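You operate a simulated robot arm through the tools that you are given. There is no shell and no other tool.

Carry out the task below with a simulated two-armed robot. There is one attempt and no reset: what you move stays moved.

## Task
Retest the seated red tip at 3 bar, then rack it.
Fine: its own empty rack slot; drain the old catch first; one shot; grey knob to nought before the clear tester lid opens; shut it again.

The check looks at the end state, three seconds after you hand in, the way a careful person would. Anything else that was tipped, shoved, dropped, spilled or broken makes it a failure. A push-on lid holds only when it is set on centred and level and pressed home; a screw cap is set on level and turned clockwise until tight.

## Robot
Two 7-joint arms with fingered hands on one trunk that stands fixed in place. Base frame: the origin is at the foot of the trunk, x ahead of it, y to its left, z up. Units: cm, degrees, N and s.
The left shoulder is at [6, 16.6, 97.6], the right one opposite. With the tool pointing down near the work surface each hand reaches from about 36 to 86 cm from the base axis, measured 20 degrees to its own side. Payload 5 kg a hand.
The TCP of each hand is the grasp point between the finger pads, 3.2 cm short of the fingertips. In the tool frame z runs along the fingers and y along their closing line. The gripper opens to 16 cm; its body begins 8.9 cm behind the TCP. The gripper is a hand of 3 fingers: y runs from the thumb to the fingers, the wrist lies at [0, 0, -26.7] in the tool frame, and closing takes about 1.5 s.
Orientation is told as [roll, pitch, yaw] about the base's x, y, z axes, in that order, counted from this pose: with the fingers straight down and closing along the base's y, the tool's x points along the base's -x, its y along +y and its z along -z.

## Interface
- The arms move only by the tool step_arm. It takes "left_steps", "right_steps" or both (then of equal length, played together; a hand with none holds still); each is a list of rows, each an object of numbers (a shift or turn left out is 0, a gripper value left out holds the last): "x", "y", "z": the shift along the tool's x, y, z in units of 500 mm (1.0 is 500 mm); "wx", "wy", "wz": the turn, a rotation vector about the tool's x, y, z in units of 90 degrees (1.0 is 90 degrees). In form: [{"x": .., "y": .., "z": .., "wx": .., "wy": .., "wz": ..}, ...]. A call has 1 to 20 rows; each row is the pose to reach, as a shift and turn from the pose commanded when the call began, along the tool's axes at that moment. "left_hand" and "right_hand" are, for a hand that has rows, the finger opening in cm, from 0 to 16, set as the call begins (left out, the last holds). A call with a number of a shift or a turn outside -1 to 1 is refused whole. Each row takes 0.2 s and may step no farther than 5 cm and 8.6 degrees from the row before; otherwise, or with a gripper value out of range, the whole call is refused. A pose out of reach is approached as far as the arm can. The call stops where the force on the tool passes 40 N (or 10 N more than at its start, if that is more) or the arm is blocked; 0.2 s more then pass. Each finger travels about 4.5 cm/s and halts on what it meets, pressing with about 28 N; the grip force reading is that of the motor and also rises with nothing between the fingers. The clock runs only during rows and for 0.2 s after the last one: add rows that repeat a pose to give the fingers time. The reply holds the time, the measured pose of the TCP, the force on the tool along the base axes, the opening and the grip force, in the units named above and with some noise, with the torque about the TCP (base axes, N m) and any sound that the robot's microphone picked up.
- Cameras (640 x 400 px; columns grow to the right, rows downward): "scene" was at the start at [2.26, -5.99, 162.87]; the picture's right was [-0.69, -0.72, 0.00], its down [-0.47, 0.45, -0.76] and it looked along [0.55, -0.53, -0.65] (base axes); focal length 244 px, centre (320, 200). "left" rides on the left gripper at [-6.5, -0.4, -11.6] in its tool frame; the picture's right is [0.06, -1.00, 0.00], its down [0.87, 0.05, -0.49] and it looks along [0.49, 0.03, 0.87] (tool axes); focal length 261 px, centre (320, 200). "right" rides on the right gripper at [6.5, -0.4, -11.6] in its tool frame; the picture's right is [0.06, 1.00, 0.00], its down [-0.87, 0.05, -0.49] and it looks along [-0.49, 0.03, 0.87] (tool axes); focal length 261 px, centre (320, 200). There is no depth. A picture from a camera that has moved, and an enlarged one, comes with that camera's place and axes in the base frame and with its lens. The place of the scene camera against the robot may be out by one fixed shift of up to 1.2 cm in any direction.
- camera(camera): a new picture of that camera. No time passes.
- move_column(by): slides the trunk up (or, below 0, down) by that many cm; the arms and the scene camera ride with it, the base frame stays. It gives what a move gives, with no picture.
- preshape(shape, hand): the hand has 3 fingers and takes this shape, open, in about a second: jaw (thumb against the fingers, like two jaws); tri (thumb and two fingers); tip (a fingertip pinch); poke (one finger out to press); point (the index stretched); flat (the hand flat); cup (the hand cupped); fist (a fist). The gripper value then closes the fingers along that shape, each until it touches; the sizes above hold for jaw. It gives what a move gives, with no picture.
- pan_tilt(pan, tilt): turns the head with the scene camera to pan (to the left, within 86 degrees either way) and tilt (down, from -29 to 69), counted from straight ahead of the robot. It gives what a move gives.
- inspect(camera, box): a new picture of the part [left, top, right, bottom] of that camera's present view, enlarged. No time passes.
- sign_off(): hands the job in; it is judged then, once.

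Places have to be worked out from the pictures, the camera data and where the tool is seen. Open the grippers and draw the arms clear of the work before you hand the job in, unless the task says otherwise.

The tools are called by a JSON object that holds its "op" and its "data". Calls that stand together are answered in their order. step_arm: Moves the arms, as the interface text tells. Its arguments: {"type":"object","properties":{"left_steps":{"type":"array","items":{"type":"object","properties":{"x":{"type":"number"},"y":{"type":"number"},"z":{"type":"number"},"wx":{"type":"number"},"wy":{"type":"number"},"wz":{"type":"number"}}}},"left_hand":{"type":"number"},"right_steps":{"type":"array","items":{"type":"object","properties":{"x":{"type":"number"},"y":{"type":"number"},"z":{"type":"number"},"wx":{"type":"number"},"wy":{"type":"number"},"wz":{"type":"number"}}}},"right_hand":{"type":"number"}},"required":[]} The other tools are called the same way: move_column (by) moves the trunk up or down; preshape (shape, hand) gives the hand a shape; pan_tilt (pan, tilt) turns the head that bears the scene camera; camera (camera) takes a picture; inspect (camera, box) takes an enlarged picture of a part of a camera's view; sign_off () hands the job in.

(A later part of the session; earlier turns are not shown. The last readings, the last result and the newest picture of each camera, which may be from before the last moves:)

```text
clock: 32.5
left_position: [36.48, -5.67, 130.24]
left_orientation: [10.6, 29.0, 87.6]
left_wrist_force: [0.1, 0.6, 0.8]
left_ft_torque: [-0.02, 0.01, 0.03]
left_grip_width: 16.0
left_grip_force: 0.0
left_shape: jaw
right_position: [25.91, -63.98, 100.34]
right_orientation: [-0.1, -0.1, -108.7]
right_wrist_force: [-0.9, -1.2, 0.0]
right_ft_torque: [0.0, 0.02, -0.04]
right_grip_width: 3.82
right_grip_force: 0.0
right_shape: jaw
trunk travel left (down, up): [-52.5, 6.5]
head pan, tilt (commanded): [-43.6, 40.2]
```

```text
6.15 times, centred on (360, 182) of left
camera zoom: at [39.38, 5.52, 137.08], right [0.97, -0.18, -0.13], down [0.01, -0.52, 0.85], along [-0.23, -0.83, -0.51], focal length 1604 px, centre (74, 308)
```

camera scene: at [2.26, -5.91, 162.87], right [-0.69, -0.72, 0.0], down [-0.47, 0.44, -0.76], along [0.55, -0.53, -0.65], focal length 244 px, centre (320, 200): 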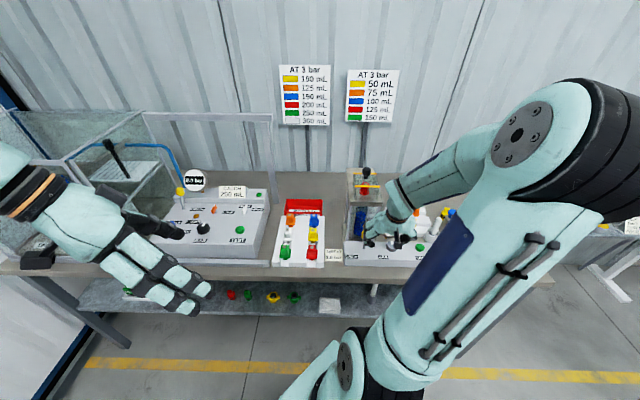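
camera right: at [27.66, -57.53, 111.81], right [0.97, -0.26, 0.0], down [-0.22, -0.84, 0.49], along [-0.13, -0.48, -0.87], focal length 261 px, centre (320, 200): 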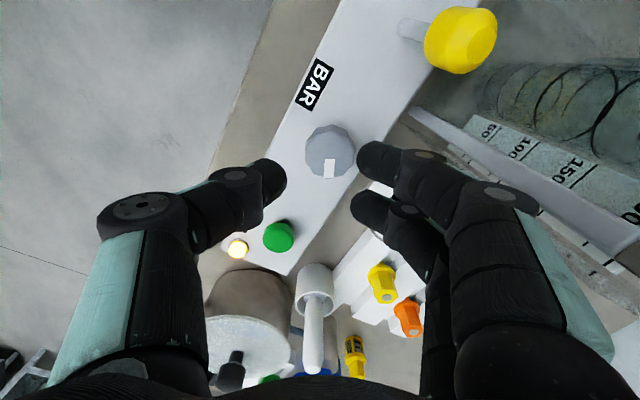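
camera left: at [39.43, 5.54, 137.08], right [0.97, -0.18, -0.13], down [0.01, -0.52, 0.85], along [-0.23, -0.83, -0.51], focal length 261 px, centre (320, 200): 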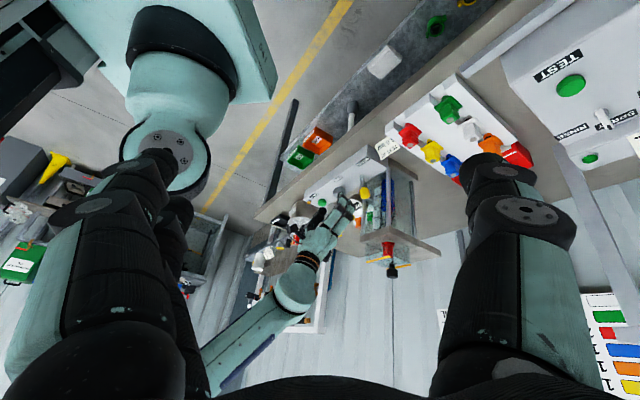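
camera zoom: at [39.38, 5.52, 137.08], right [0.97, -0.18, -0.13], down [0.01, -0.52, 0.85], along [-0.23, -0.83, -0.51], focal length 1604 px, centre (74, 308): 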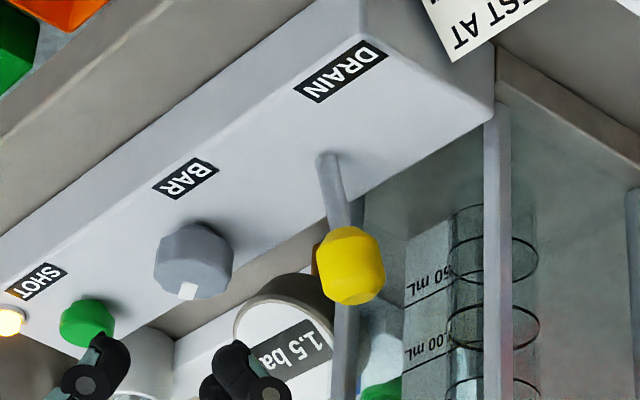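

The gauge shows 1.5 bar. I raise a little, turn the open hand back counter-clockwise to yaw -20° above the knob for a second stroke that stays clear of the gauge.

{"op": "step_arm", "data": {"right_steps": [{"z": -0.06}, {"x": -0.0006, "y": 0.0012, "z": -0.07, "wz": -0.0896}, {"x": -0.0012, "y": 0.0023, "z": -0.07, "wz": -0.1792}, {"x": -0.0018, "y": 0.0035, "z": -0.07, "wz": -0.2688}, {"x": -0.0024, "y": 0.0047, "z": -0.07, "wz": -0.3584}, {"x": -0.003, "y": 0.0058, "z": -0.07, "wz": -0.448}, {"x": -0.0036, "y": 0.007, "z": -0.07, "wz": -0.5376}, {"x": -0.0042, "y": 0.0081, "z": -0.07, "wz": -0.6272}, {"x": -0.0048, "y": 0.0093, "z": -0.07, "wz": -0.7168}, {"x": -0.0054, "y": 0.0105, "z": -0.07, "wz": -0.8064}, {"x": -0.006, "y": 0.0116, "z": -0.07, "wz": -0.896}, {"x": -0.0066, "y": 0.0128, "z": -0.07, "wz": -0.9856}], "right_hand": 7}}

{"op": "camera", "data": {"camera": "right"}}

```text
clock: 35.1
left_position: [36.52, -5.67, 130.3]
left_orientation: [10.7, 28.9, 87.5]
left_wrist_force: [-0.9, 0.7, -0.4]
left_ft_torque: [-0.01, -0.01, 0.01]
left_grip_width: 16.01
left_grip_force: 0.0
left_shape: jaw
right_position: [26.44, -64.47, 103.94]
right_orientation: [-0.2, 0.2, -19.8]
right_wrist_force: [-0.1, 0.6, 0.1]
right_ft_torque: [0.01, -0.01, -0.04]
right_grip_width: 6.94
right_grip_force: 0.1
right_shape: jaw
trunk travel left (down, up): [-52.5, 6.5]
head pan, tilt (commanded): [-43.6, 40.2]
```

```text
taken
camera right: at [20.28, -62.52, 115.37], right [0.28, 0.96, 0.0], down [0.84, -0.24, 0.49], along [0.47, -0.14, -0.87], focal length 261 px, centre (320, 200)
```

right: 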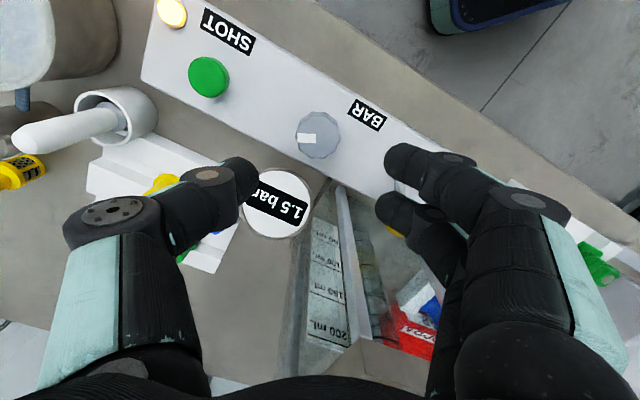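

TCP is right above the knob (63.6, 28.5), and the thumb will pass well clear of the gauge. I lower to z≈93.3 and close.

{"op": "step_arm", "data": {"right_steps": [{"z": 0.075}, {"z": 0.15}, {"z": 0.2126}]}}

{"op": "step_arm", "data": {"right_steps": [{"z": 0}, {"z": 0}, {"z": 0}, {"z": 0}, {"z": 0}, {"z": 0}], "right_hand": 2}}

{"op": "camera", "data": {"camera": "right"}}

```text
clock: 35.9
left_position: [36.45, -5.78, 130.24]
left_orientation: [10.5, 28.8, 87.6]
left_wrist_force: [0.0, 0.0, 0.3]
left_ft_torque: [0.01, 0.03, -0.01]
left_grip_width: 16.0
left_grip_force: 0.1
left_shape: jaw
right_position: [26.57, -64.48, 93.2]
right_orientation: [-0.1, 0.3, -20.0]
right_wrist_force: [0.0, 0.7, 0.0]
right_ft_torque: [0.01, 0.03, 0.01]
right_grip_width: 6.97
right_grip_force: 0.0
right_shape: jaw
trunk travel left (down, up): [-52.5, 6.5]
head pan, tilt (commanded): [-43.6, 40.2]
```

```text
clock: 37.3
left_position: [36.64, -5.76, 130.32]
left_orientation: [10.5, 28.9, 87.6]
left_wrist_force: [0.5, -0.5, -0.2]
left_ft_torque: [0.01, -0.02, -0.01]
left_grip_width: 16.0
left_grip_force: 0.0
left_shape: jaw
right_position: [26.53, -64.52, 93.21]
right_orientation: [-0.1, 0.2, -19.9]
right_wrist_force: [-1.0, -3.9, -3.2]
right_ft_torque: [-0.09, 0.0, 0.03]
right_grip_width: 2.86
right_grip_force: 27.7
right_shape: jaw
trunk travel left (down, up): [-52.5, 6.5]
head pan, tilt (commanded): [-43.6, 40.2]
```

```text
taken
camera right: at [20.25, -62.56, 104.74], right [0.28, 0.96, 0.0], down [0.84, -0.24, 0.49], along [0.47, -0.14, -0.87], focal length 261 px, centre (320, 200)
```

right: 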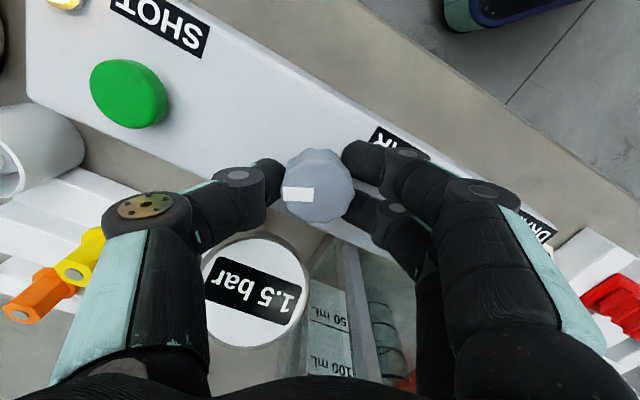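

The knob is gripped and still shows 1.5 bar. I turn clockwise 50° and read.

{"op": "step_arm", "data": {"right_steps": [{"wz": 0.08}, {"wz": 0.16}, {"wz": 0.24}, {"wz": 0.32}, {"wz": 0.4}, {"wz": 0.48}, {"wz": 0.555}]}}

{"op": "camera", "data": {"camera": "right"}}

```text
clock: 38.9
left_position: [36.58, -5.71, 130.29]
left_orientation: [10.6, 28.9, 87.6]
left_wrist_force: [1.1, -1.0, -0.4]
left_ft_torque: [-0.03, 0.02, 0.0]
left_grip_width: 16.01
left_grip_force: 0.0
left_shape: jaw
right_position: [26.6, -64.46, 93.22]
right_orientation: [-0.2, 0.0, -69.8]
right_wrist_force: [4.5, -4.5, -0.5]
right_ft_torque: [-0.07, -0.12, 0.09]
right_grip_width: 2.82
right_grip_force: 27.8
right_shape: jaw
trunk travel left (down, up): [-52.5, 6.5]
head pan, tilt (commanded): [-43.6, 40.2]
```

```text
taken
camera right: at [23.99, -58.43, 104.71], right [0.92, 0.4, 0.0], down [0.35, -0.8, 0.49], along [0.19, -0.45, -0.87], focal length 261 px, centre (320, 200)
```

right: 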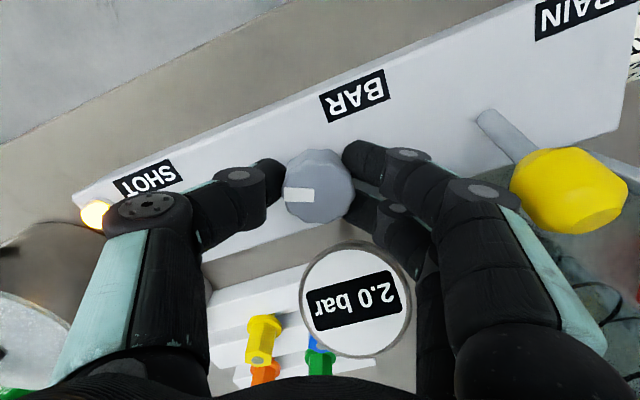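

Now 2.0 bar; pointer is about 90° from its zero, so roughly 45° per bar. I open, turn the hand back 50° around the knob without touching, and regrip.

{"op": "step_arm", "data": {"right_steps": [{"z": 0}, {"z": 0}, {"z": 0}, {"z": -0.02}, {"z": -0.03, "wz": -0.08}, {"z": -0.03, "wz": -0.16}, {"z": -0.03, "wz": -0.24}, {"z": -0.03, "wz": -0.32}, {"z": -0.03, "wz": -0.4}, {"z": -0.03, "wz": -0.48}, {"z": -0.03, "wz": -0.555}, {"z": -0.01, "wz": -0.555}, {"z": 0, "wz": -0.555}], "right_hand": 7}}

{"op": "camera", "data": {"camera": "right"}}

```text
clock: 41.7
left_position: [36.4, -5.67, 130.32]
left_orientation: [10.6, 29.0, 87.6]
left_wrist_force: [-0.8, 0.3, 0.3]
left_ft_torque: [0.0, 0.02, 0.01]
left_grip_width: 15.97
left_grip_force: 0.1
left_shape: jaw
right_position: [26.59, -64.55, 93.21]
right_orientation: [-0.2, 0.2, -19.8]
right_wrist_force: [-0.3, -0.4, -0.6]
right_ft_torque: [-0.02, -0.04, -0.03]
right_grip_width: 6.96
right_grip_force: 0.0
right_shape: jaw
trunk travel left (down, up): [-52.5, 6.5]
head pan, tilt (commanded): [-43.6, 40.2]
```

```text
taken
camera right: at [20.32, -62.57, 104.73], right [0.28, 0.96, 0.0], down [0.84, -0.24, 0.49], along [0.47, -0.14, -0.87], focal length 261 px, centre (320, 200)
```

right: 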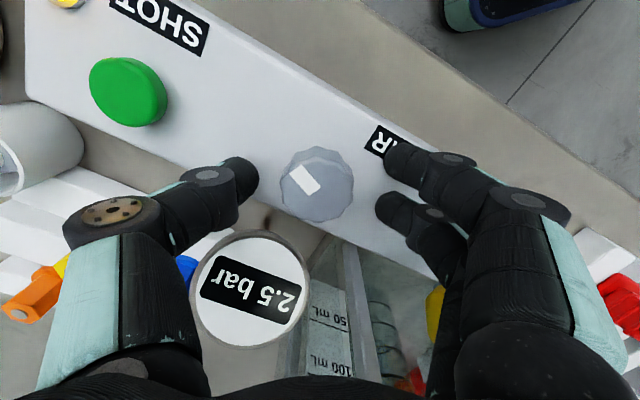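

It now reads 2.5 bar (the gauge lags; pointer at ≈92°), i.e. about 18.4° per 0.5 bar step. I regrip and turn one more step, 18.5°, then wait and read.

{"op": "step_arm", "data": {"right_steps": [{"z": 0}, {"z": 0}, {"z": 0}, {"z": 0}, {"z": 0}, {"z": 0}], "right_hand": 2}}

{"op": "step_arm", "data": {"right_steps": [{"wz": 0.07}, {"wz": 0.14}, {"wz": 0.205}, {"wz": 0.205}, {"wz": 0.205}, {"wz": 0.205}, {"wz": 0.205}, {"wz": 0.205}]}}

{"op": "camera", "data": {"camera": "right"}}

```text
clock: 43.1
left_position: [36.53, -5.65, 130.21]
left_orientation: [10.6, 28.9, 87.6]
left_wrist_force: [0.1, -0.8, 1.0]
left_ft_torque: [0.0, 0.03, 0.03]
left_grip_width: 15.99
left_grip_force: 0.1
left_shape: jaw
right_position: [26.56, -64.49, 93.13]
right_orientation: [-0.1, 0.2, -20.0]
right_wrist_force: [-0.6, -2.3, -1.9]
right_ft_torque: [-0.08, 0.02, 0.01]
right_grip_width: 2.87
right_grip_force: 28.0
right_shape: jaw
trunk travel left (down, up): [-52.5, 6.5]
head pan, tilt (commanded): [-43.6, 40.2]
```

```text
clock: 44.9
left_position: [36.49, -5.63, 130.27]
left_orientation: [10.6, 28.8, 87.6]
left_wrist_force: [-0.4, 0.2, 1.0]
left_ft_torque: [0.02, -0.02, 0.0]
left_grip_width: 15.98
left_grip_force: 0.0
left_shape: jaw
right_position: [26.52, -64.55, 93.22]
right_orientation: [-0.2, 0.2, -38.2]
right_wrist_force: [1.0, -5.3, -2.4]
right_ft_torque: [-0.1, -0.02, 0.0]
right_grip_width: 2.86
right_grip_force: 27.9
right_shape: jaw
trunk travel left (down, up): [-52.5, 6.5]
head pan, tilt (commanded): [-43.6, 40.2]
```

```text
taken
camera right: at [21.22, -60.7, 104.7], right [0.57, 0.82, 0.0], down [0.72, -0.5, 0.49], along [0.4, -0.28, -0.87], focal length 261 px, centre (320, 200)
```

right: 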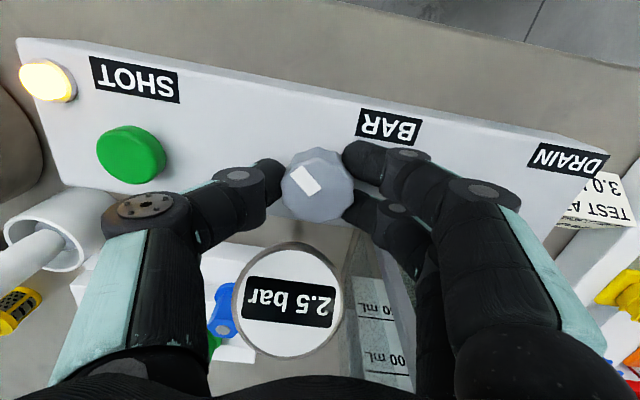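

Still 2.5 bar at about 133° in all, which fits 50° per bar shown in 0.5 steps; 3.0 is centred at 150°. I turn 16° more and wait.

{"op": "step_arm", "data": {"right_steps": [{"wz": 0.06}, {"wz": 0.12}, {"wz": 0.18}, {"wz": 0.18}, {"wz": 0.18}, {"wz": 0.18}, {"wz": 0.18}, {"wz": 0.18}]}}

{"op": "camera", "data": {"camera": "right"}}

```text
clock: 46.7
left_position: [36.52, -5.72, 130.2]
left_orientation: [10.5, 28.9, 87.6]
left_wrist_force: [0.5, 0.1, 0.2]
left_ft_torque: [-0.01, 0.01, 0.0]
left_grip_width: 16.0
left_grip_force: 0.1
left_shape: jaw
right_position: [26.53, -64.52, 93.25]
right_orientation: [-0.2, 0.1, -54.5]
right_wrist_force: [5.9, -5.4, -3.8]
right_ft_torque: [-0.06, -0.16, 0.02]
right_grip_width: 2.83
right_grip_force: 27.9
right_shape: jaw
trunk travel left (down, up): [-52.5, 6.5]
head pan, tilt (commanded): [-43.6, 40.2]
```

```text
taken
camera right: at [22.48, -59.38, 104.71], right [0.78, 0.63, 0.0], down [0.55, -0.68, 0.49], along [0.31, -0.38, -0.87], focal length 261 px, centre (320, 200)
```

right: 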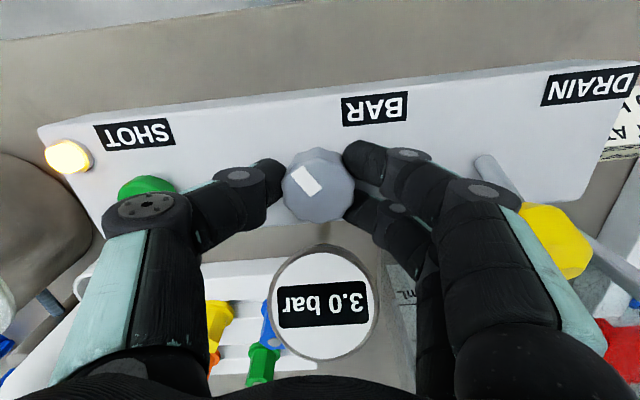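

3.0 bar is shown. I open the fingers and check that it stays.

{"op": "step_arm", "data": {"right_steps": [{"z": 0}, {"z": 0}, {"z": 0}, {"z": 0}, {"z": 0}, {"z": -0.02}, {"z": -0.08}], "right_hand": 7}}

{"op": "camera", "data": {"camera": "right"}}

```text
clock: 48.3
left_position: [36.46, -5.58, 130.16]
left_orientation: [10.4, 28.9, 87.6]
left_wrist_force: [-0.2, -0.5, 0.2]
left_ft_torque: [0.02, -0.02, 0.03]
left_grip_width: 15.99
left_grip_force: 0.0
left_shape: jaw
right_position: [26.63, -64.53, 97.1]
right_orientation: [-0.2, 0.1, -54.5]
right_wrist_force: [-0.3, 0.3, -0.3]
right_ft_torque: [-0.03, -0.01, 0.0]
right_grip_width: 6.98
right_grip_force: 0.0
right_shape: jaw
trunk travel left (down, up): [-52.5, 6.5]
head pan, tilt (commanded): [-43.6, 40.2]
```

```text
taken
camera right: at [22.48, -59.27, 108.74], right [0.78, 0.63, 0.0], down [0.55, -0.68, 0.49], along [0.31, -0.38, -0.87], focal length 261 px, centre (320, 200)
```

right: 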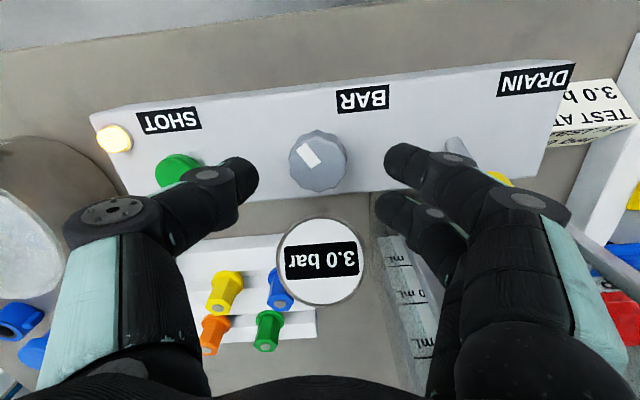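

3.0 bar holds steady. I rise and move over the green SHOT button (u 63.9, v 39.2), straighten the yaw and close the fingers into a single tip.

{"op": "step_arm", "data": {"right_steps": [{"z": -0.08}, {"z": -0.138}, {"x": -0.0143, "y": -0.0708, "z": -0.138, "wz": -0.04}, {"x": -0.0286, "y": -0.1415, "z": -0.138, "wz": -0.08}, {"x": -0.0429, "y": -0.2123, "z": -0.138, "wz": -0.121}, {"x": -0.0429, "y": -0.2123, "z": -0.138, "wz": -0.121}, {"x": -0.0429, "y": -0.2123, "z": -0.138, "wz": -0.121}, {"x": -0.0429, "y": -0.2123, "z": -0.138, "wz": -0.121}], "right_hand": 0}}

{"op": "camera", "data": {"camera": "right"}}

{"op": "inspect", "data": {"camera": "left", "box": [270, 150, 430, 250]}}

```text
clock: 50.1
left_position: [36.48, -5.61, 130.29]
left_orientation: [10.6, 28.9, 87.5]
left_wrist_force: [0.6, 0.6, 0.0]
left_ft_torque: [-0.02, -0.05, 0.0]
left_grip_width: 15.98
left_grip_force: 0.1
left_shape: jaw
right_position: [19.06, -72.47, 104.28]
right_orientation: [-0.2, 0.0, -43.5]
right_wrist_force: [0.1, -1.0, 0.5]
right_ft_torque: [-0.03, 0.0, -0.03]
right_grip_width: 0.0
right_grip_force: 28.2
right_shape: jaw
trunk travel left (down, up): [-52.5, 6.5]
head pan, tilt (commanded): [-43.6, 40.2]
```

```text
taken
camera right: at [14.04, -68.1, 115.83], right [0.64, 0.77, 0.0], down [0.67, -0.56, 0.49], along [0.37, -0.32, -0.87], focal length 261 px, centre (320, 200)
```

right: 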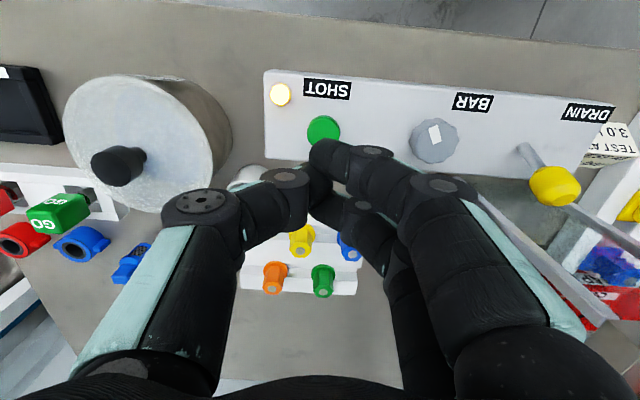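

```text
4.00 times, centred on (350, 200) of left
camera zoom: at [39.43, 5.47, 137.07], right [0.97, -0.18, -0.13], down [0.01, -0.52, 0.85], along [-0.23, -0.83, -0.51], focal length 1043 px, centre (200, 200)
```

zoom: 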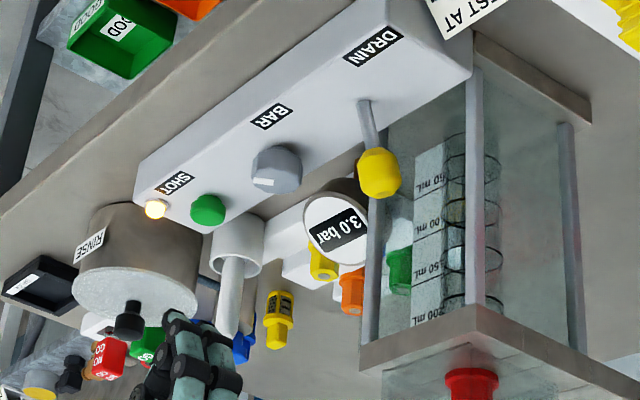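

The closed tip is almost over the button (63.5, 39.0); catch empty, 3.0 bar. I lower to about 1.5 cm above the button with a small sideways correction.

{"op": "step_arm", "data": {"right_steps": [{"x": 0.005, "y": 0.007, "z": 0.06}, {"x": 0.005, "y": 0.007, "z": 0.12}, {"x": 0.005, "y": 0.007, "z": 0.172}]}}

{"op": "camera", "data": {"camera": "right"}}

{"op": "inspect", "data": {"camera": "left", "box": [270, 150, 390, 225]}}

```text
clock: 50.9
left_position: [36.48, -5.7, 130.23]
left_orientation: [10.6, 28.9, 87.6]
left_wrist_force: [-0.2, 0.6, 0.3]
left_ft_torque: [0.01, -0.01, 0.04]
left_grip_width: 15.96
left_grip_force: 0.1
left_shape: jaw
right_position: [19.19, -71.79, 95.41]
right_orientation: [-0.2, 0.2, -43.7]
right_wrist_force: [-0.6, -0.3, -1.3]
right_ft_torque: [-0.01, -0.01, 0.04]
right_grip_width: 0.0
right_grip_force: 27.9
right_shape: jaw
trunk travel left (down, up): [-52.5, 6.5]
head pan, tilt (commanded): [-43.6, 40.2]
```

```text
taken
camera right: at [14.23, -67.51, 106.96], right [0.64, 0.76, 0.0], down [0.67, -0.56, 0.49], along [0.37, -0.32, -0.87], focal length 261 px, centre (320, 200)
```

right: 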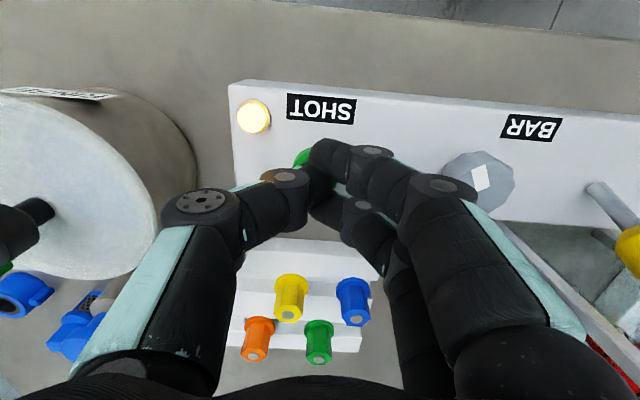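

```text
5.33 times, centred on (330, 188) of left
camera zoom: at [39.44, 5.39, 137.07], right [0.97, -0.18, -0.13], down [0.01, -0.52, 0.85], along [-0.23, -0.83, -0.51], focal length 1390 px, centre (267, 267)
```

zoom: 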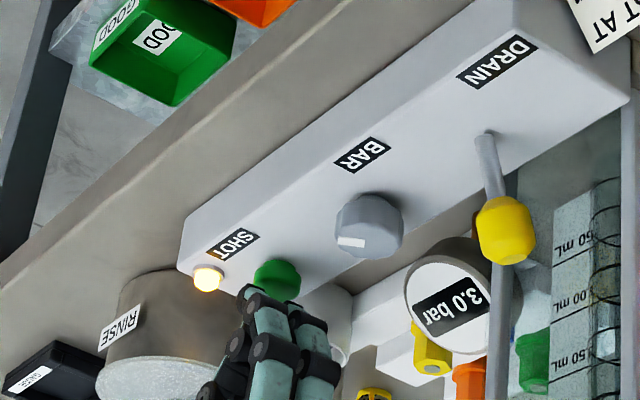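

The tip is above the button within half a centimetre. I press down slowly in 2 mm rows and look for the click.

{"op": "step_arm", "data": {"right_steps": [{"y": -0.004, "z": 0.004}, {"y": -0.004, "z": 0.008}, {"y": -0.004, "z": 0.012}, {"y": -0.004, "z": 0.016}, {"y": -0.004, "z": 0.02}, {"y": -0.004, "z": 0.024}]}}

{"op": "inspect", "data": {"camera": "left", "box": [290, 150, 450, 250]}}

```text
clock: 52.3
left_position: [36.46, -5.66, 130.24]
left_orientation: [10.6, 28.8, 87.5]
left_wrist_force: [-0.5, 0.7, -0.1]
left_ft_torque: [-0.01, 0.01, -0.02]
left_grip_width: 15.98
left_grip_force: 0.0
left_shape: jaw
right_position: [19.05, -72.2, 94.41]
right_orientation: [-0.2, 0.0, -43.5]
right_wrist_force: [0.2, -0.6, 1.8]
right_ft_torque: [-0.02, 0.01, -0.02]
right_grip_width: 0.0
right_grip_force: 28.5
right_shape: jaw
trunk travel left (down, up): [-52.5, 6.5]
head pan, tilt (commanded): [-43.6, 40.2]
```

```text
4.00 times, centred on (370, 200) of left
camera zoom: at [39.42, 5.45, 137.08], right [0.97, -0.18, -0.13], down [0.01, -0.52, 0.85], along [-0.23, -0.83, -0.51], focal length 1043 px, centre (120, 200)
```

zoom: 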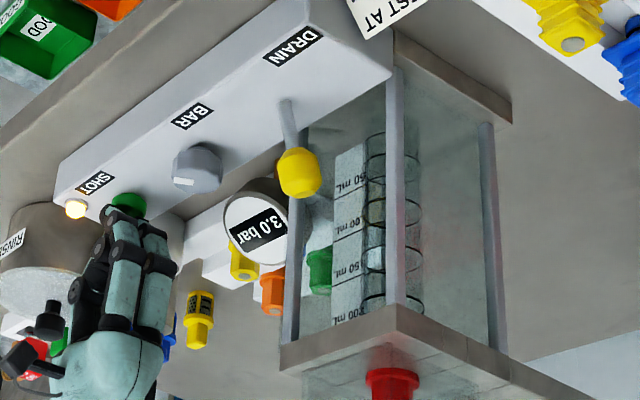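

Contact is just beginning (≈2 N at z 94.4). I press further in 2 mm rows.

{"op": "step_arm", "data": {"right_steps": [{"z": 0.004}, {"z": 0.008}, {"z": 0.012}]}}

{"op": "inspect", "data": {"camera": "left", "box": [290, 150, 450, 250]}}

```text
clock: 53.1
left_position: [36.42, -5.57, 130.36]
left_orientation: [10.6, 28.9, 87.6]
left_wrist_force: [0.2, 0.3, -1.1]
left_ft_torque: [0.02, 0.0, -0.03]
left_grip_width: 16.0
left_grip_force: 0.0
left_shape: jaw
right_position: [19.0, -72.2, 94.02]
right_orientation: [-0.2, 0.0, -43.6]
right_wrist_force: [-0.1, -0.2, 19.4]
right_ft_torque: [-0.12, 0.01, 0.03]
right_grip_width: 0.0
right_grip_force: 28.2
right_shape: jaw
trunk travel left (down, up): [-52.5, 6.5]
head pan, tilt (commanded): [-43.6, 40.2]
heard: click
```

```text
4.00 times, centred on (370, 200) of left
camera zoom: at [39.39, 5.58, 137.11], right [0.97, -0.18, -0.13], down [0.01, -0.52, 0.85], along [-0.23, -0.83, -0.51], focal length 1043 px, centre (120, 200)
```

zoom: 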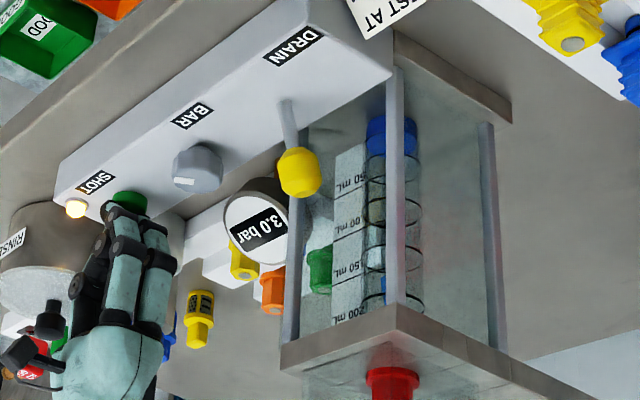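

A click was heard and blue water is coming into the catch. I lift off the button straight up at once, so that it is pressed only once.

{"op": "step_arm", "data": {"right_steps": [{"z": -0.02}, {"z": -0.06}, {"z": -0.12}, {"z": -0.2}, {"z": -0.2}, {"z": -0.2}, {"z": -0.2}, {"z": -0.2}, {"z": -0.2}, {"z": -0.2}]}}

{"op": "inspect", "data": {"camera": "left", "box": [310, 150, 430, 225]}}

{"op": "inspect", "data": {"camera": "scene", "box": [335, 180, 395, 260]}}

```text
clock: 55.3
left_position: [36.53, -5.6, 130.37]
left_orientation: [10.8, 28.9, 87.6]
left_wrist_force: [-0.2, -0.1, 0.1]
left_ft_torque: [0.02, -0.02, 0.04]
left_grip_width: 15.97
left_grip_force: 0.0
left_shape: jaw
right_position: [19.06, -72.13, 104.11]
right_orientation: [-0.2, 0.1, -43.6]
right_wrist_force: [0.4, 0.5, 0.2]
right_ft_torque: [-0.02, 0.02, 0.01]
right_grip_width: 0.0
right_grip_force: 28.0
right_shape: jaw
trunk travel left (down, up): [-52.5, 6.5]
head pan, tilt (commanded): [-43.6, 40.2]
```

```text
5.33 times, centred on (370, 188) of left
camera zoom: at [39.42, 5.45, 137.07], right [0.97, -0.18, -0.13], down [0.01, -0.52, 0.85], along [-0.23, -0.83, -0.51], focal length 1390 px, centre (53, 267)
```

zoom: 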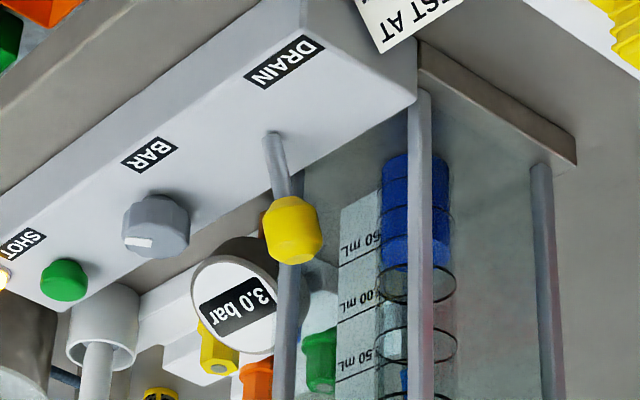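

```text
5.00 times, centred on (365, 220) of scene
camera zoom: at [2.26, -6.02, 162.87], right [-0.69, -0.72, 0.0], down [-0.47, 0.45, -0.76], along [0.55, -0.53, -0.65], focal length 1218 px, centre (95, 100)
```

zoom: 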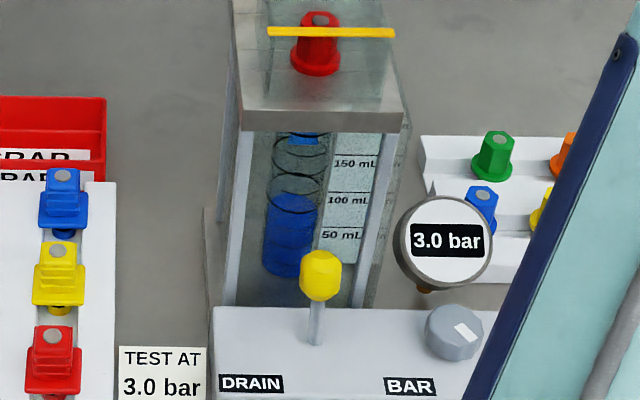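

The shot is still running in (catch near 90–100 mL and rising). Meanwhile I move the hand over the grey knob at height with yaw -80° and open the fingers, then check the level again.

{"op": "step_arm", "data": {"right_steps": [{"x": 0, "y": 0.0426, "z": 0, "wz": 0.081}, {"x": 0, "y": 0.0852, "z": 0, "wz": 0.162}, {"x": 0, "y": 0.1278, "z": 0, "wz": 0.243}, {"x": 0, "y": 0.1704, "z": 0, "wz": 0.324}, {"x": -0.001, "y": 0.213, "z": 0, "wz": 0.404}, {"x": -0.001, "y": 0.213, "z": 0, "wz": 0.404}, {"x": -0.001, "y": 0.213, "z": 0, "wz": 0.404}, {"x": -0.001, "y": 0.213, "z": 0, "wz": 0.404}], "right_hand": 7}}

{"op": "inspect", "data": {"camera": "left", "box": [310, 150, 430, 225]}}

{"op": "inspect", "data": {"camera": "scene", "box": [335, 180, 395, 260]}}

{"op": "camera", "data": {"camera": "right"}}

```text
clock: 57.1
left_position: [36.33, -5.69, 130.35]
left_orientation: [10.5, 28.8, 87.5]
left_wrist_force: [1.0, 0.0, -0.5]
left_ft_torque: [0.0, -0.04, 0.02]
left_grip_width: 15.98
left_grip_force: 0.0
left_shape: jaw
right_position: [26.23, -64.58, 103.87]
right_orientation: [-0.1, -0.1, -80.1]
right_wrist_force: [-18.0, -12.2, 8.2]
right_ft_torque: [0.52, -1.29, -0.95]
right_grip_width: 6.61
right_grip_force: 0.0
right_shape: jaw
trunk travel left (down, up): [-52.5, 6.5]
head pan, tilt (commanded): [-43.6, 40.2]
```

```text
5.33 times, centred on (370, 188) of left
camera zoom: at [39.23, 5.41, 137.14], right [0.97, -0.18, -0.13], down [0.01, -0.52, 0.85], along [-0.22, -0.83, -0.51], focal length 1390 px, centre (53, 267)
```

zoom: 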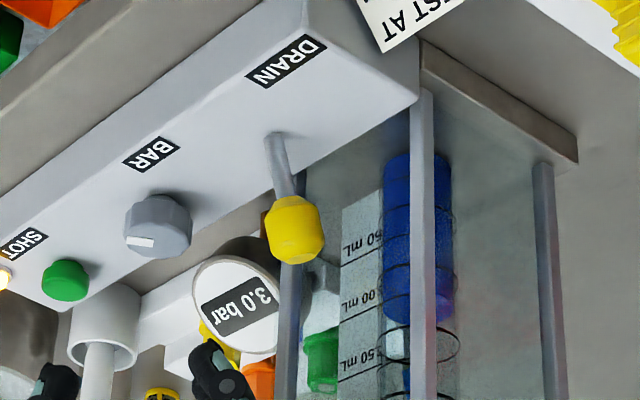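

```text
5.00 times, centred on (365, 220) of scene
camera zoom: at [2.0, -6.13, 162.88], right [-0.69, -0.72, 0.0], down [-0.47, 0.45, -0.76], along [0.55, -0.53, -0.65], focal length 1218 px, centre (95, 100)
```

zoom: 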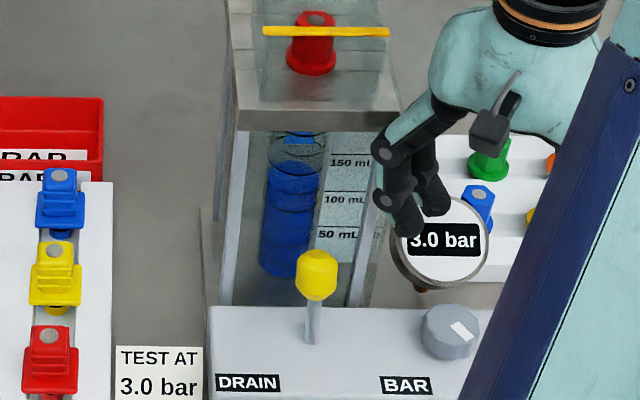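

```text
taken
camera right: at [24.75, -58.02, 115.36], right [0.97, 0.23, 0.0], down [0.2, -0.85, 0.49], along [0.11, -0.48, -0.87], focal length 261 px, centre (320, 200)
```

right: 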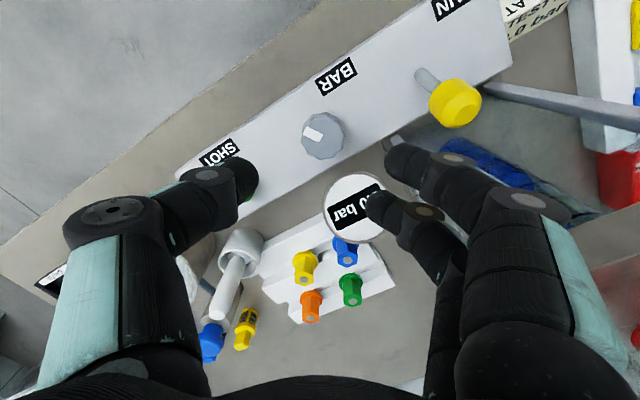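

The reading shows the hand pushed by about 21 N toward +v: the opened fingers' knuckles touch the tower's top-plate corner. I back away at once, to the right and toward the robot, and turn back to a smaller yaw.

{"op": "step_arm", "data": {"right_steps": [{"x": -0.004, "y": -0.022}, {"x": -0.0077, "y": -0.044}, {"x": -0.0077, "y": -0.044, "wz": -0.09}, {"x": -0.0077, "y": -0.044, "wz": -0.18}, {"x": -0.0077, "y": -0.044, "wz": -0.27}]}}

{"op": "camera", "data": {"camera": "scene"}}

{"op": "inspect", "data": {"camera": "left", "box": [310, 150, 450, 280]}}

{"op": "inspect", "data": {"camera": "scene", "box": [335, 160, 405, 260]}}

```text
clock: 58.3
left_position: [36.56, -5.74, 130.23]
left_orientation: [10.5, 28.9, 87.6]
left_wrist_force: [-0.1, -0.3, -0.2]
left_ft_torque: [-0.01, 0.0, 0.0]
left_grip_width: 16.01
left_grip_force: 0.1
left_shape: jaw
right_position: [24.49, -65.3, 103.61]
right_orientation: [-0.2, 0.1, -55.7]
right_wrist_force: [-0.1, 0.4, -0.6]
right_ft_torque: [0.01, -0.01, -0.01]
right_grip_width: 7.02
right_grip_force: 0.0
right_shape: jaw
trunk travel left (down, up): [-52.5, 6.5]
head pan, tilt (commanded): [-43.6, 40.2]
```

```text
taken
camera scene: at [2.28, -6.03, 162.87], right [-0.69, -0.72, 0.0], down [-0.47, 0.45, -0.76], along [0.55, -0.53, -0.65], focal length 244 px, centre (320, 200)
```

scene: 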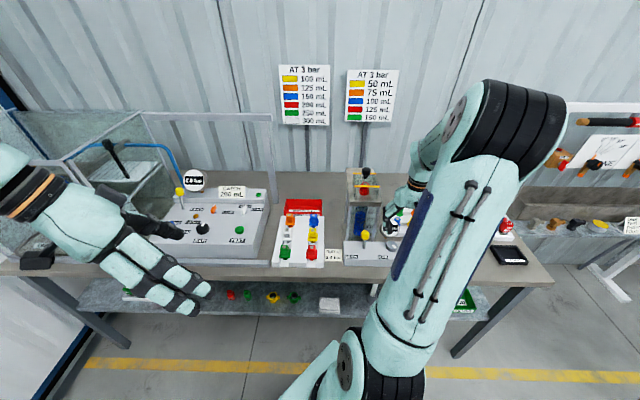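

```text
3.08 times, centred on (380, 215) of left
camera zoom: at [39.44, 5.45, 137.06], right [0.97, -0.18, -0.13], down [0.01, -0.52, 0.85], along [-0.23, -0.83, -0.51], focal length 802 px, centre (135, 154)
```

zoom: 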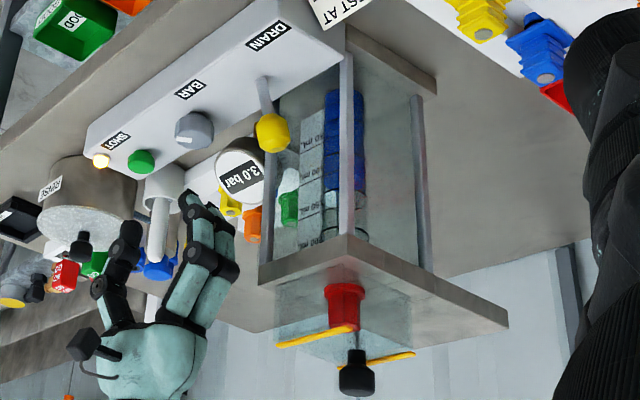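

```text
4.00 times, centred on (370, 210) of scene
camera zoom: at [2.28, -6.03, 162.87], right [-0.69, -0.72, 0.0], down [-0.47, 0.45, -0.76], along [0.55, -0.53, -0.65], focal length 975 px, centre (120, 160)
```

zoom: 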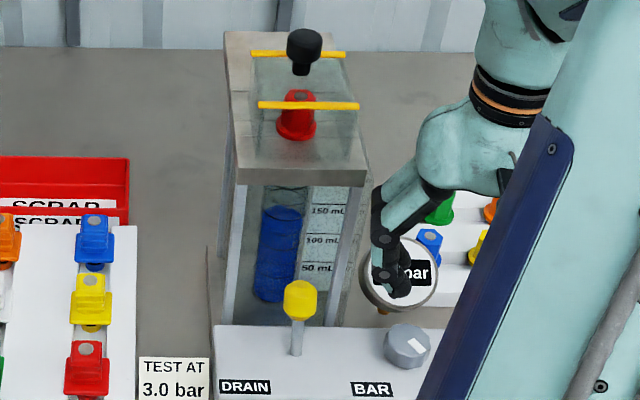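

The tower and lid look unmoved, and the shot has filled the catch to about 125 mL (between the 100 and 150 rings). I now go down over the knob at yaw -56° and only then turn to -75° with open fingers, below the plate's height.

{"op": "step_arm", "data": {"right_steps": [{"x": -0.0081, "y": 0.0416, "z": 0.0}, {"x": -0.0081, "y": 0.0416, "z": 0.08}, {"x": -0.0081, "y": 0.0416, "z": 0.15}, {"x": -0.0081, "y": 0.0416, "z": 0.205}]}}

{"op": "camera", "data": {"camera": "right"}}

{"op": "inspect", "data": {"camera": "scene", "box": [335, 160, 405, 260]}}

{"op": "inspect", "data": {"camera": "left", "box": [340, 150, 430, 225]}}

```text
clock: 59.3
left_position: [36.55, -5.76, 130.27]
left_orientation: [10.6, 28.9, 87.6]
left_wrist_force: [-0.5, 0.2, -0.1]
left_ft_torque: [0.0, 0.01, -0.02]
left_grip_width: 15.98
left_grip_force: 0.1
left_shape: jaw
right_position: [26.19, -64.34, 93.41]
right_orientation: [-0.2, 0.1, -55.7]
right_wrist_force: [-0.3, 0.3, -0.2]
right_ft_torque: [-0.01, 0.01, 0.02]
right_grip_width: 6.98
right_grip_force: 0.0
right_shape: jaw
trunk travel left (down, up): [-52.5, 6.5]
head pan, tilt (commanded): [-43.6, 40.2]
```

```text
taken
camera right: at [22.29, -59.09, 104.84], right [0.79, 0.61, 0.0], down [0.54, -0.69, 0.49], along [0.3, -0.39, -0.87], focal length 261 px, centre (320, 200)
```

right: 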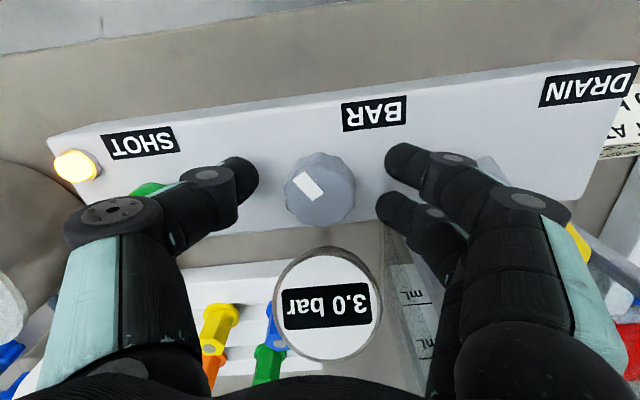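

```text
4.00 times, centred on (370, 210) of scene
camera zoom: at [2.29, -6.12, 162.87], right [-0.69, -0.72, 0.0], down [-0.47, 0.45, -0.76], along [0.55, -0.53, -0.65], focal length 975 px, centre (120, 160)
```

zoom: 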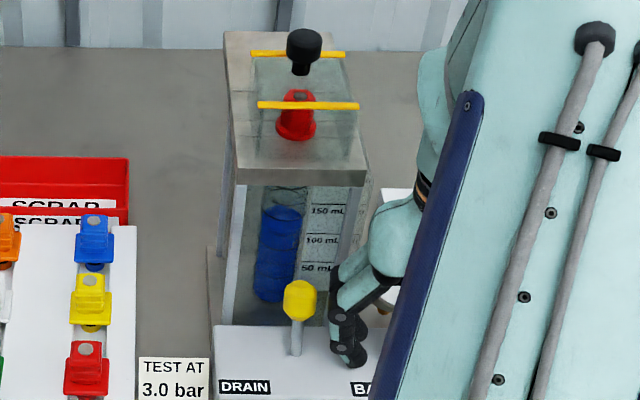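

```text
5.33 times, centred on (385, 188) of left
camera zoom: at [39.45, 5.36, 137.07], right [0.97, -0.18, -0.13], down [0.01, -0.52, 0.85], along [-0.23, -0.83, -0.51], focal length 1390 px, centre (-27, 267)
```

zoom: 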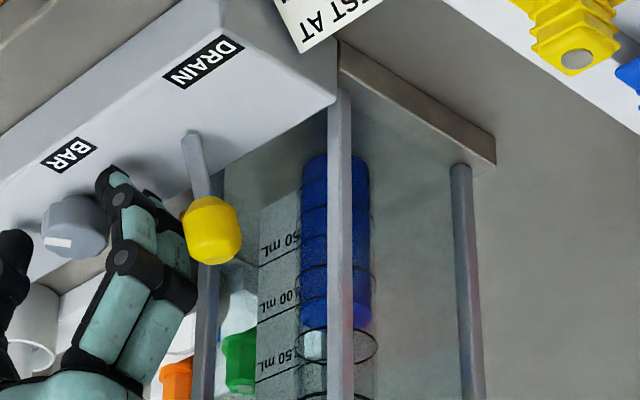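

The level is steady at about 125–140 mL; the shot is over. I turn the open hand to -75° around the knob, then close and turn counter-clockwise.

{"op": "step_arm", "data": {"right_steps": [{"x": -0.004, "wz": 0.071}, {"x": -0.004, "wz": 0.143}, {"x": -0.004, "wz": 0.214}]}}

{"op": "step_arm", "data": {"right_steps": [{"z": 0}, {"z": 0}, {"z": 0}, {"z": 0}, {"z": 0}, {"z": 0}], "right_hand": 2}}

{"op": "camera", "data": {"camera": "right"}}

```text
clock: 60.1
left_position: [36.41, -5.6, 130.28]
left_orientation: [10.5, 28.8, 87.6]
left_wrist_force: [-0.4, -0.4, 0.4]
left_ft_torque: [-0.03, 0.02, 0.01]
left_grip_width: 16.01
left_grip_force: 0.1
left_shape: jaw
right_position: [26.21, -64.44, 93.34]
right_orientation: [-0.3, 0.1, -75.1]
right_wrist_force: [-4.3, 2.3, 0.5]
right_ft_torque: [-0.03, -0.24, 0.17]
right_grip_width: 6.9
right_grip_force: 0.0
right_shape: jaw
trunk travel left (down, up): [-52.5, 6.5]
head pan, tilt (commanded): [-43.6, 40.2]
```

```text
clock: 61.5
left_position: [36.6, -5.73, 130.17]
left_orientation: [10.6, 28.9, 87.6]
left_wrist_force: [-0.6, 0.5, 0.2]
left_ft_torque: [-0.01, 0.03, 0.02]
left_grip_width: 15.99
left_grip_force: 0.0
left_shape: jaw
right_position: [26.45, -64.5, 93.42]
right_orientation: [-0.2, 0.0, -75.0]
right_wrist_force: [-0.7, 0.6, -2.6]
right_ft_torque: [-0.01, 0.0, -0.01]
right_grip_width: 2.88
right_grip_force: 28.1
right_shape: jaw
trunk travel left (down, up): [-52.5, 6.5]
head pan, tilt (commanded): [-43.6, 40.2]
```

```text
taken
camera right: at [24.34, -58.24, 104.9], right [0.95, 0.32, 0.0], down [0.28, -0.83, 0.49], along [0.15, -0.47, -0.87], focal length 261 px, centre (320, 200)
```

right: 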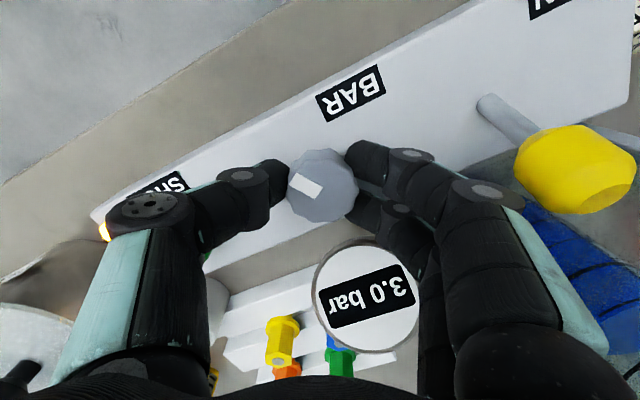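

Gripped. I turn counter-clockwise 70°.

{"op": "step_arm", "data": {"right_steps": [{"wz": -0.0864}, {"wz": -0.1729}, {"wz": -0.2593}, {"wz": -0.3458}, {"wz": -0.4322}, {"wz": -0.5187}, {"wz": -0.6051}, {"wz": -0.6916}, {"wz": -0.778}, {"wz": -0.778}, {"wz": -0.778}, {"wz": -0.778}]}}

{"op": "camera", "data": {"camera": "right"}}

```text
clock: 64.1
left_position: [36.36, -5.82, 130.35]
left_orientation: [10.6, 28.8, 87.6]
left_wrist_force: [-1.3, -0.4, -0.1]
left_ft_torque: [-0.03, 0.0, 0.0]
left_grip_width: 15.99
left_grip_force: 0.1
left_shape: jaw
right_position: [26.41, -64.61, 93.41]
right_orientation: [0.0, 0.2, -5.0]
right_wrist_force: [-4.1, -10.1, -7.4]
right_ft_torque: [-0.34, 0.11, -0.01]
right_grip_width: 2.82
right_grip_force: 28.4
right_shape: jaw
trunk travel left (down, up): [-52.5, 6.5]
head pan, tilt (commanded): [-43.6, 40.2]
```

```text
taken
camera right: at [19.88, -64.38, 104.96], right [0.02, 1.0, 0.0], down [0.87, -0.02, 0.49], along [0.49, -0.01, -0.87], focal length 261 px, centre (320, 200)
```

right: 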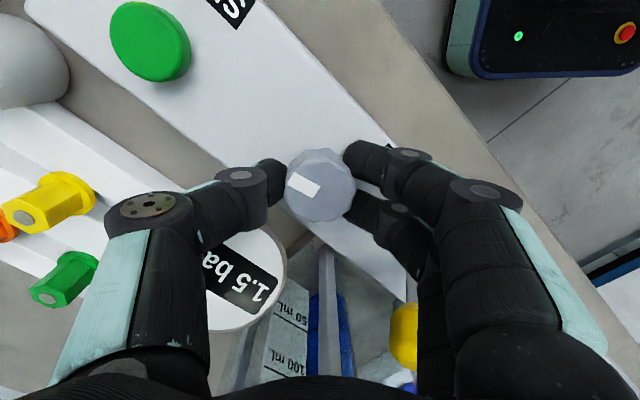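

1.5 bar. I open to 6 cm, raise 1 cm and turn the hand back to -75° for the second stroke.

{"op": "step_arm", "data": {"right_steps": [{"z": 0}, {"z": 0}, {"z": 0}, {"z": -0.02}, {"z": -0.02, "wz": 0.0864}, {"z": -0.02, "wz": 0.1729}, {"z": -0.02, "wz": 0.2593}, {"z": -0.02, "wz": 0.3458}, {"z": -0.02, "wz": 0.4322}, {"z": -0.02, "wz": 0.5187}, {"z": -0.02, "wz": 0.6051}, {"z": -0.02, "wz": 0.6916}, {"z": -0.02, "wz": 0.778}, {"z": 0, "wz": 0.778}], "right_hand": 6}}

{"op": "step_arm", "data": {"right_steps": [{"z": 0}, {"z": 0}, {"z": 0}, {"z": 0}, {"z": 0}, {"z": 0}], "right_hand": 2}}

{"op": "camera", "data": {"camera": "right"}}

```text
clock: 67.1
left_position: [36.52, -5.68, 130.25]
left_orientation: [10.7, 28.9, 87.6]
left_wrist_force: [-0.1, -0.7, 0.1]
left_ft_torque: [-0.01, 0.0, 0.02]
left_grip_width: 16.01
left_grip_force: 0.1
left_shape: jaw
right_position: [26.46, -64.5, 93.59]
right_orientation: [-0.2, 0.1, -75.2]
right_wrist_force: [-0.8, -1.0, -1.2]
right_ft_torque: [-0.01, -0.02, 0.01]
right_grip_width: 5.94
right_grip_force: 0.1
right_shape: jaw
trunk travel left (down, up): [-52.5, 6.5]
head pan, tilt (commanded): [-43.6, 40.2]
```

```text
clock: 68.5
left_position: [36.5, -5.72, 130.24]
left_orientation: [10.6, 28.9, 87.7]
left_wrist_force: [-0.3, 0.0, 0.3]
left_ft_torque: [0.0, -0.01, -0.05]
left_grip_width: 15.98
left_grip_force: 0.1
left_shape: jaw
right_position: [26.45, -64.55, 93.52]
right_orientation: [-0.2, 0.1, -75.0]
right_wrist_force: [0.0, 2.1, -3.7]
right_ft_torque: [0.01, 0.0, -0.02]
right_grip_width: 2.9
right_grip_force: 28.1
right_shape: jaw
trunk travel left (down, up): [-52.5, 6.5]
head pan, tilt (commanded): [-43.6, 40.2]
```

```text
taken
camera right: at [24.36, -58.23, 105.02], right [0.95, 0.32, 0.0], down [0.28, -0.83, 0.49], along [0.15, -0.47, -0.87], focal length 261 px, centre (320, 200)
```

right: 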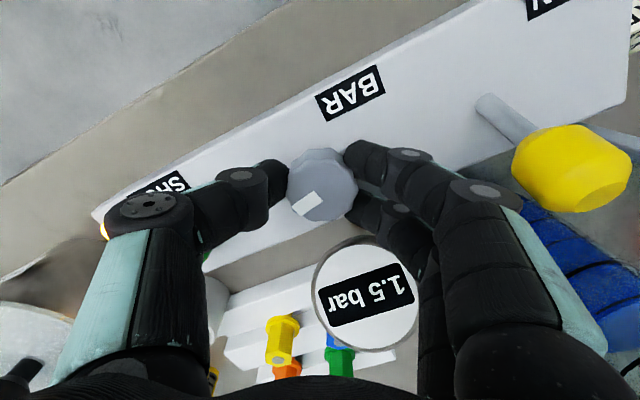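

Regripped at 1.5 bar. I turn counter-clockwise another 75° toward nought.

{"op": "step_arm", "data": {"right_steps": [{"wz": -0.0864}, {"wz": -0.1729}, {"wz": -0.2593}, {"wz": -0.3458}, {"wz": -0.4322}, {"wz": -0.5187}, {"wz": -0.6051}, {"wz": -0.6916}, {"wz": -0.778}, {"wz": -0.833}, {"wz": -0.833}, {"wz": -0.833}, {"wz": -0.833}]}}

{"op": "camera", "data": {"camera": "right"}}

{"op": "inspect", "data": {"camera": "left", "box": [290, 150, 410, 225]}}

```text
clock: 71.3
left_position: [36.39, -5.62, 130.37]
left_orientation: [10.6, 28.9, 87.6]
left_wrist_force: [-0.5, -0.1, -0.3]
left_ft_torque: [-0.01, 0.01, 0.02]
left_grip_width: 15.97
left_grip_force: 0.0
left_shape: jaw
right_position: [26.41, -64.67, 93.5]
right_orientation: [-0.1, 0.1, 0.0]
right_wrist_force: [-4.0, -11.5, 2.1]
right_ft_torque: [-0.35, 0.05, -0.05]
right_grip_width: 2.89
right_grip_force: 27.8
right_shape: jaw
trunk travel left (down, up): [-52.5, 6.5]
head pan, tilt (commanded): [-43.6, 40.2]
```

```text
taken
camera right: at [19.88, -64.88, 105.02], right [-0.06, 1.0, 0.0], down [0.87, 0.05, 0.49], along [0.49, 0.03, -0.87], focal length 261 px, centre (320, 200)
```

right: 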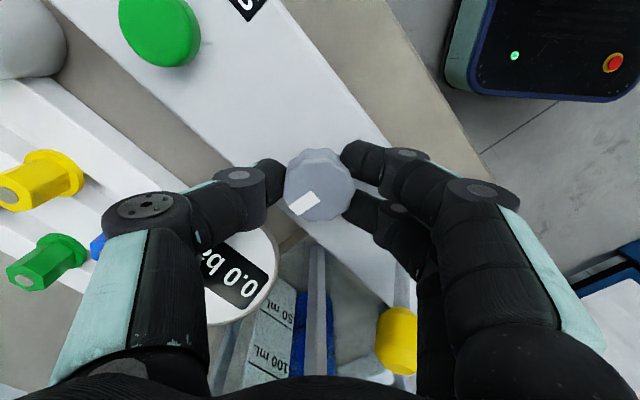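

```text
5.33 times, centred on (350, 188) of left
camera zoom: at [39.39, 5.38, 137.09], right [0.97, -0.18, -0.13], down [0.01, -0.52, 0.85], along [-0.23, -0.83, -0.51], focal length 1390 px, centre (160, 267)
```

zoom: 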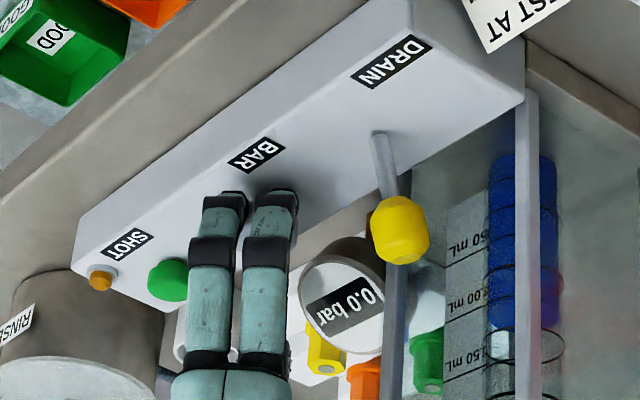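

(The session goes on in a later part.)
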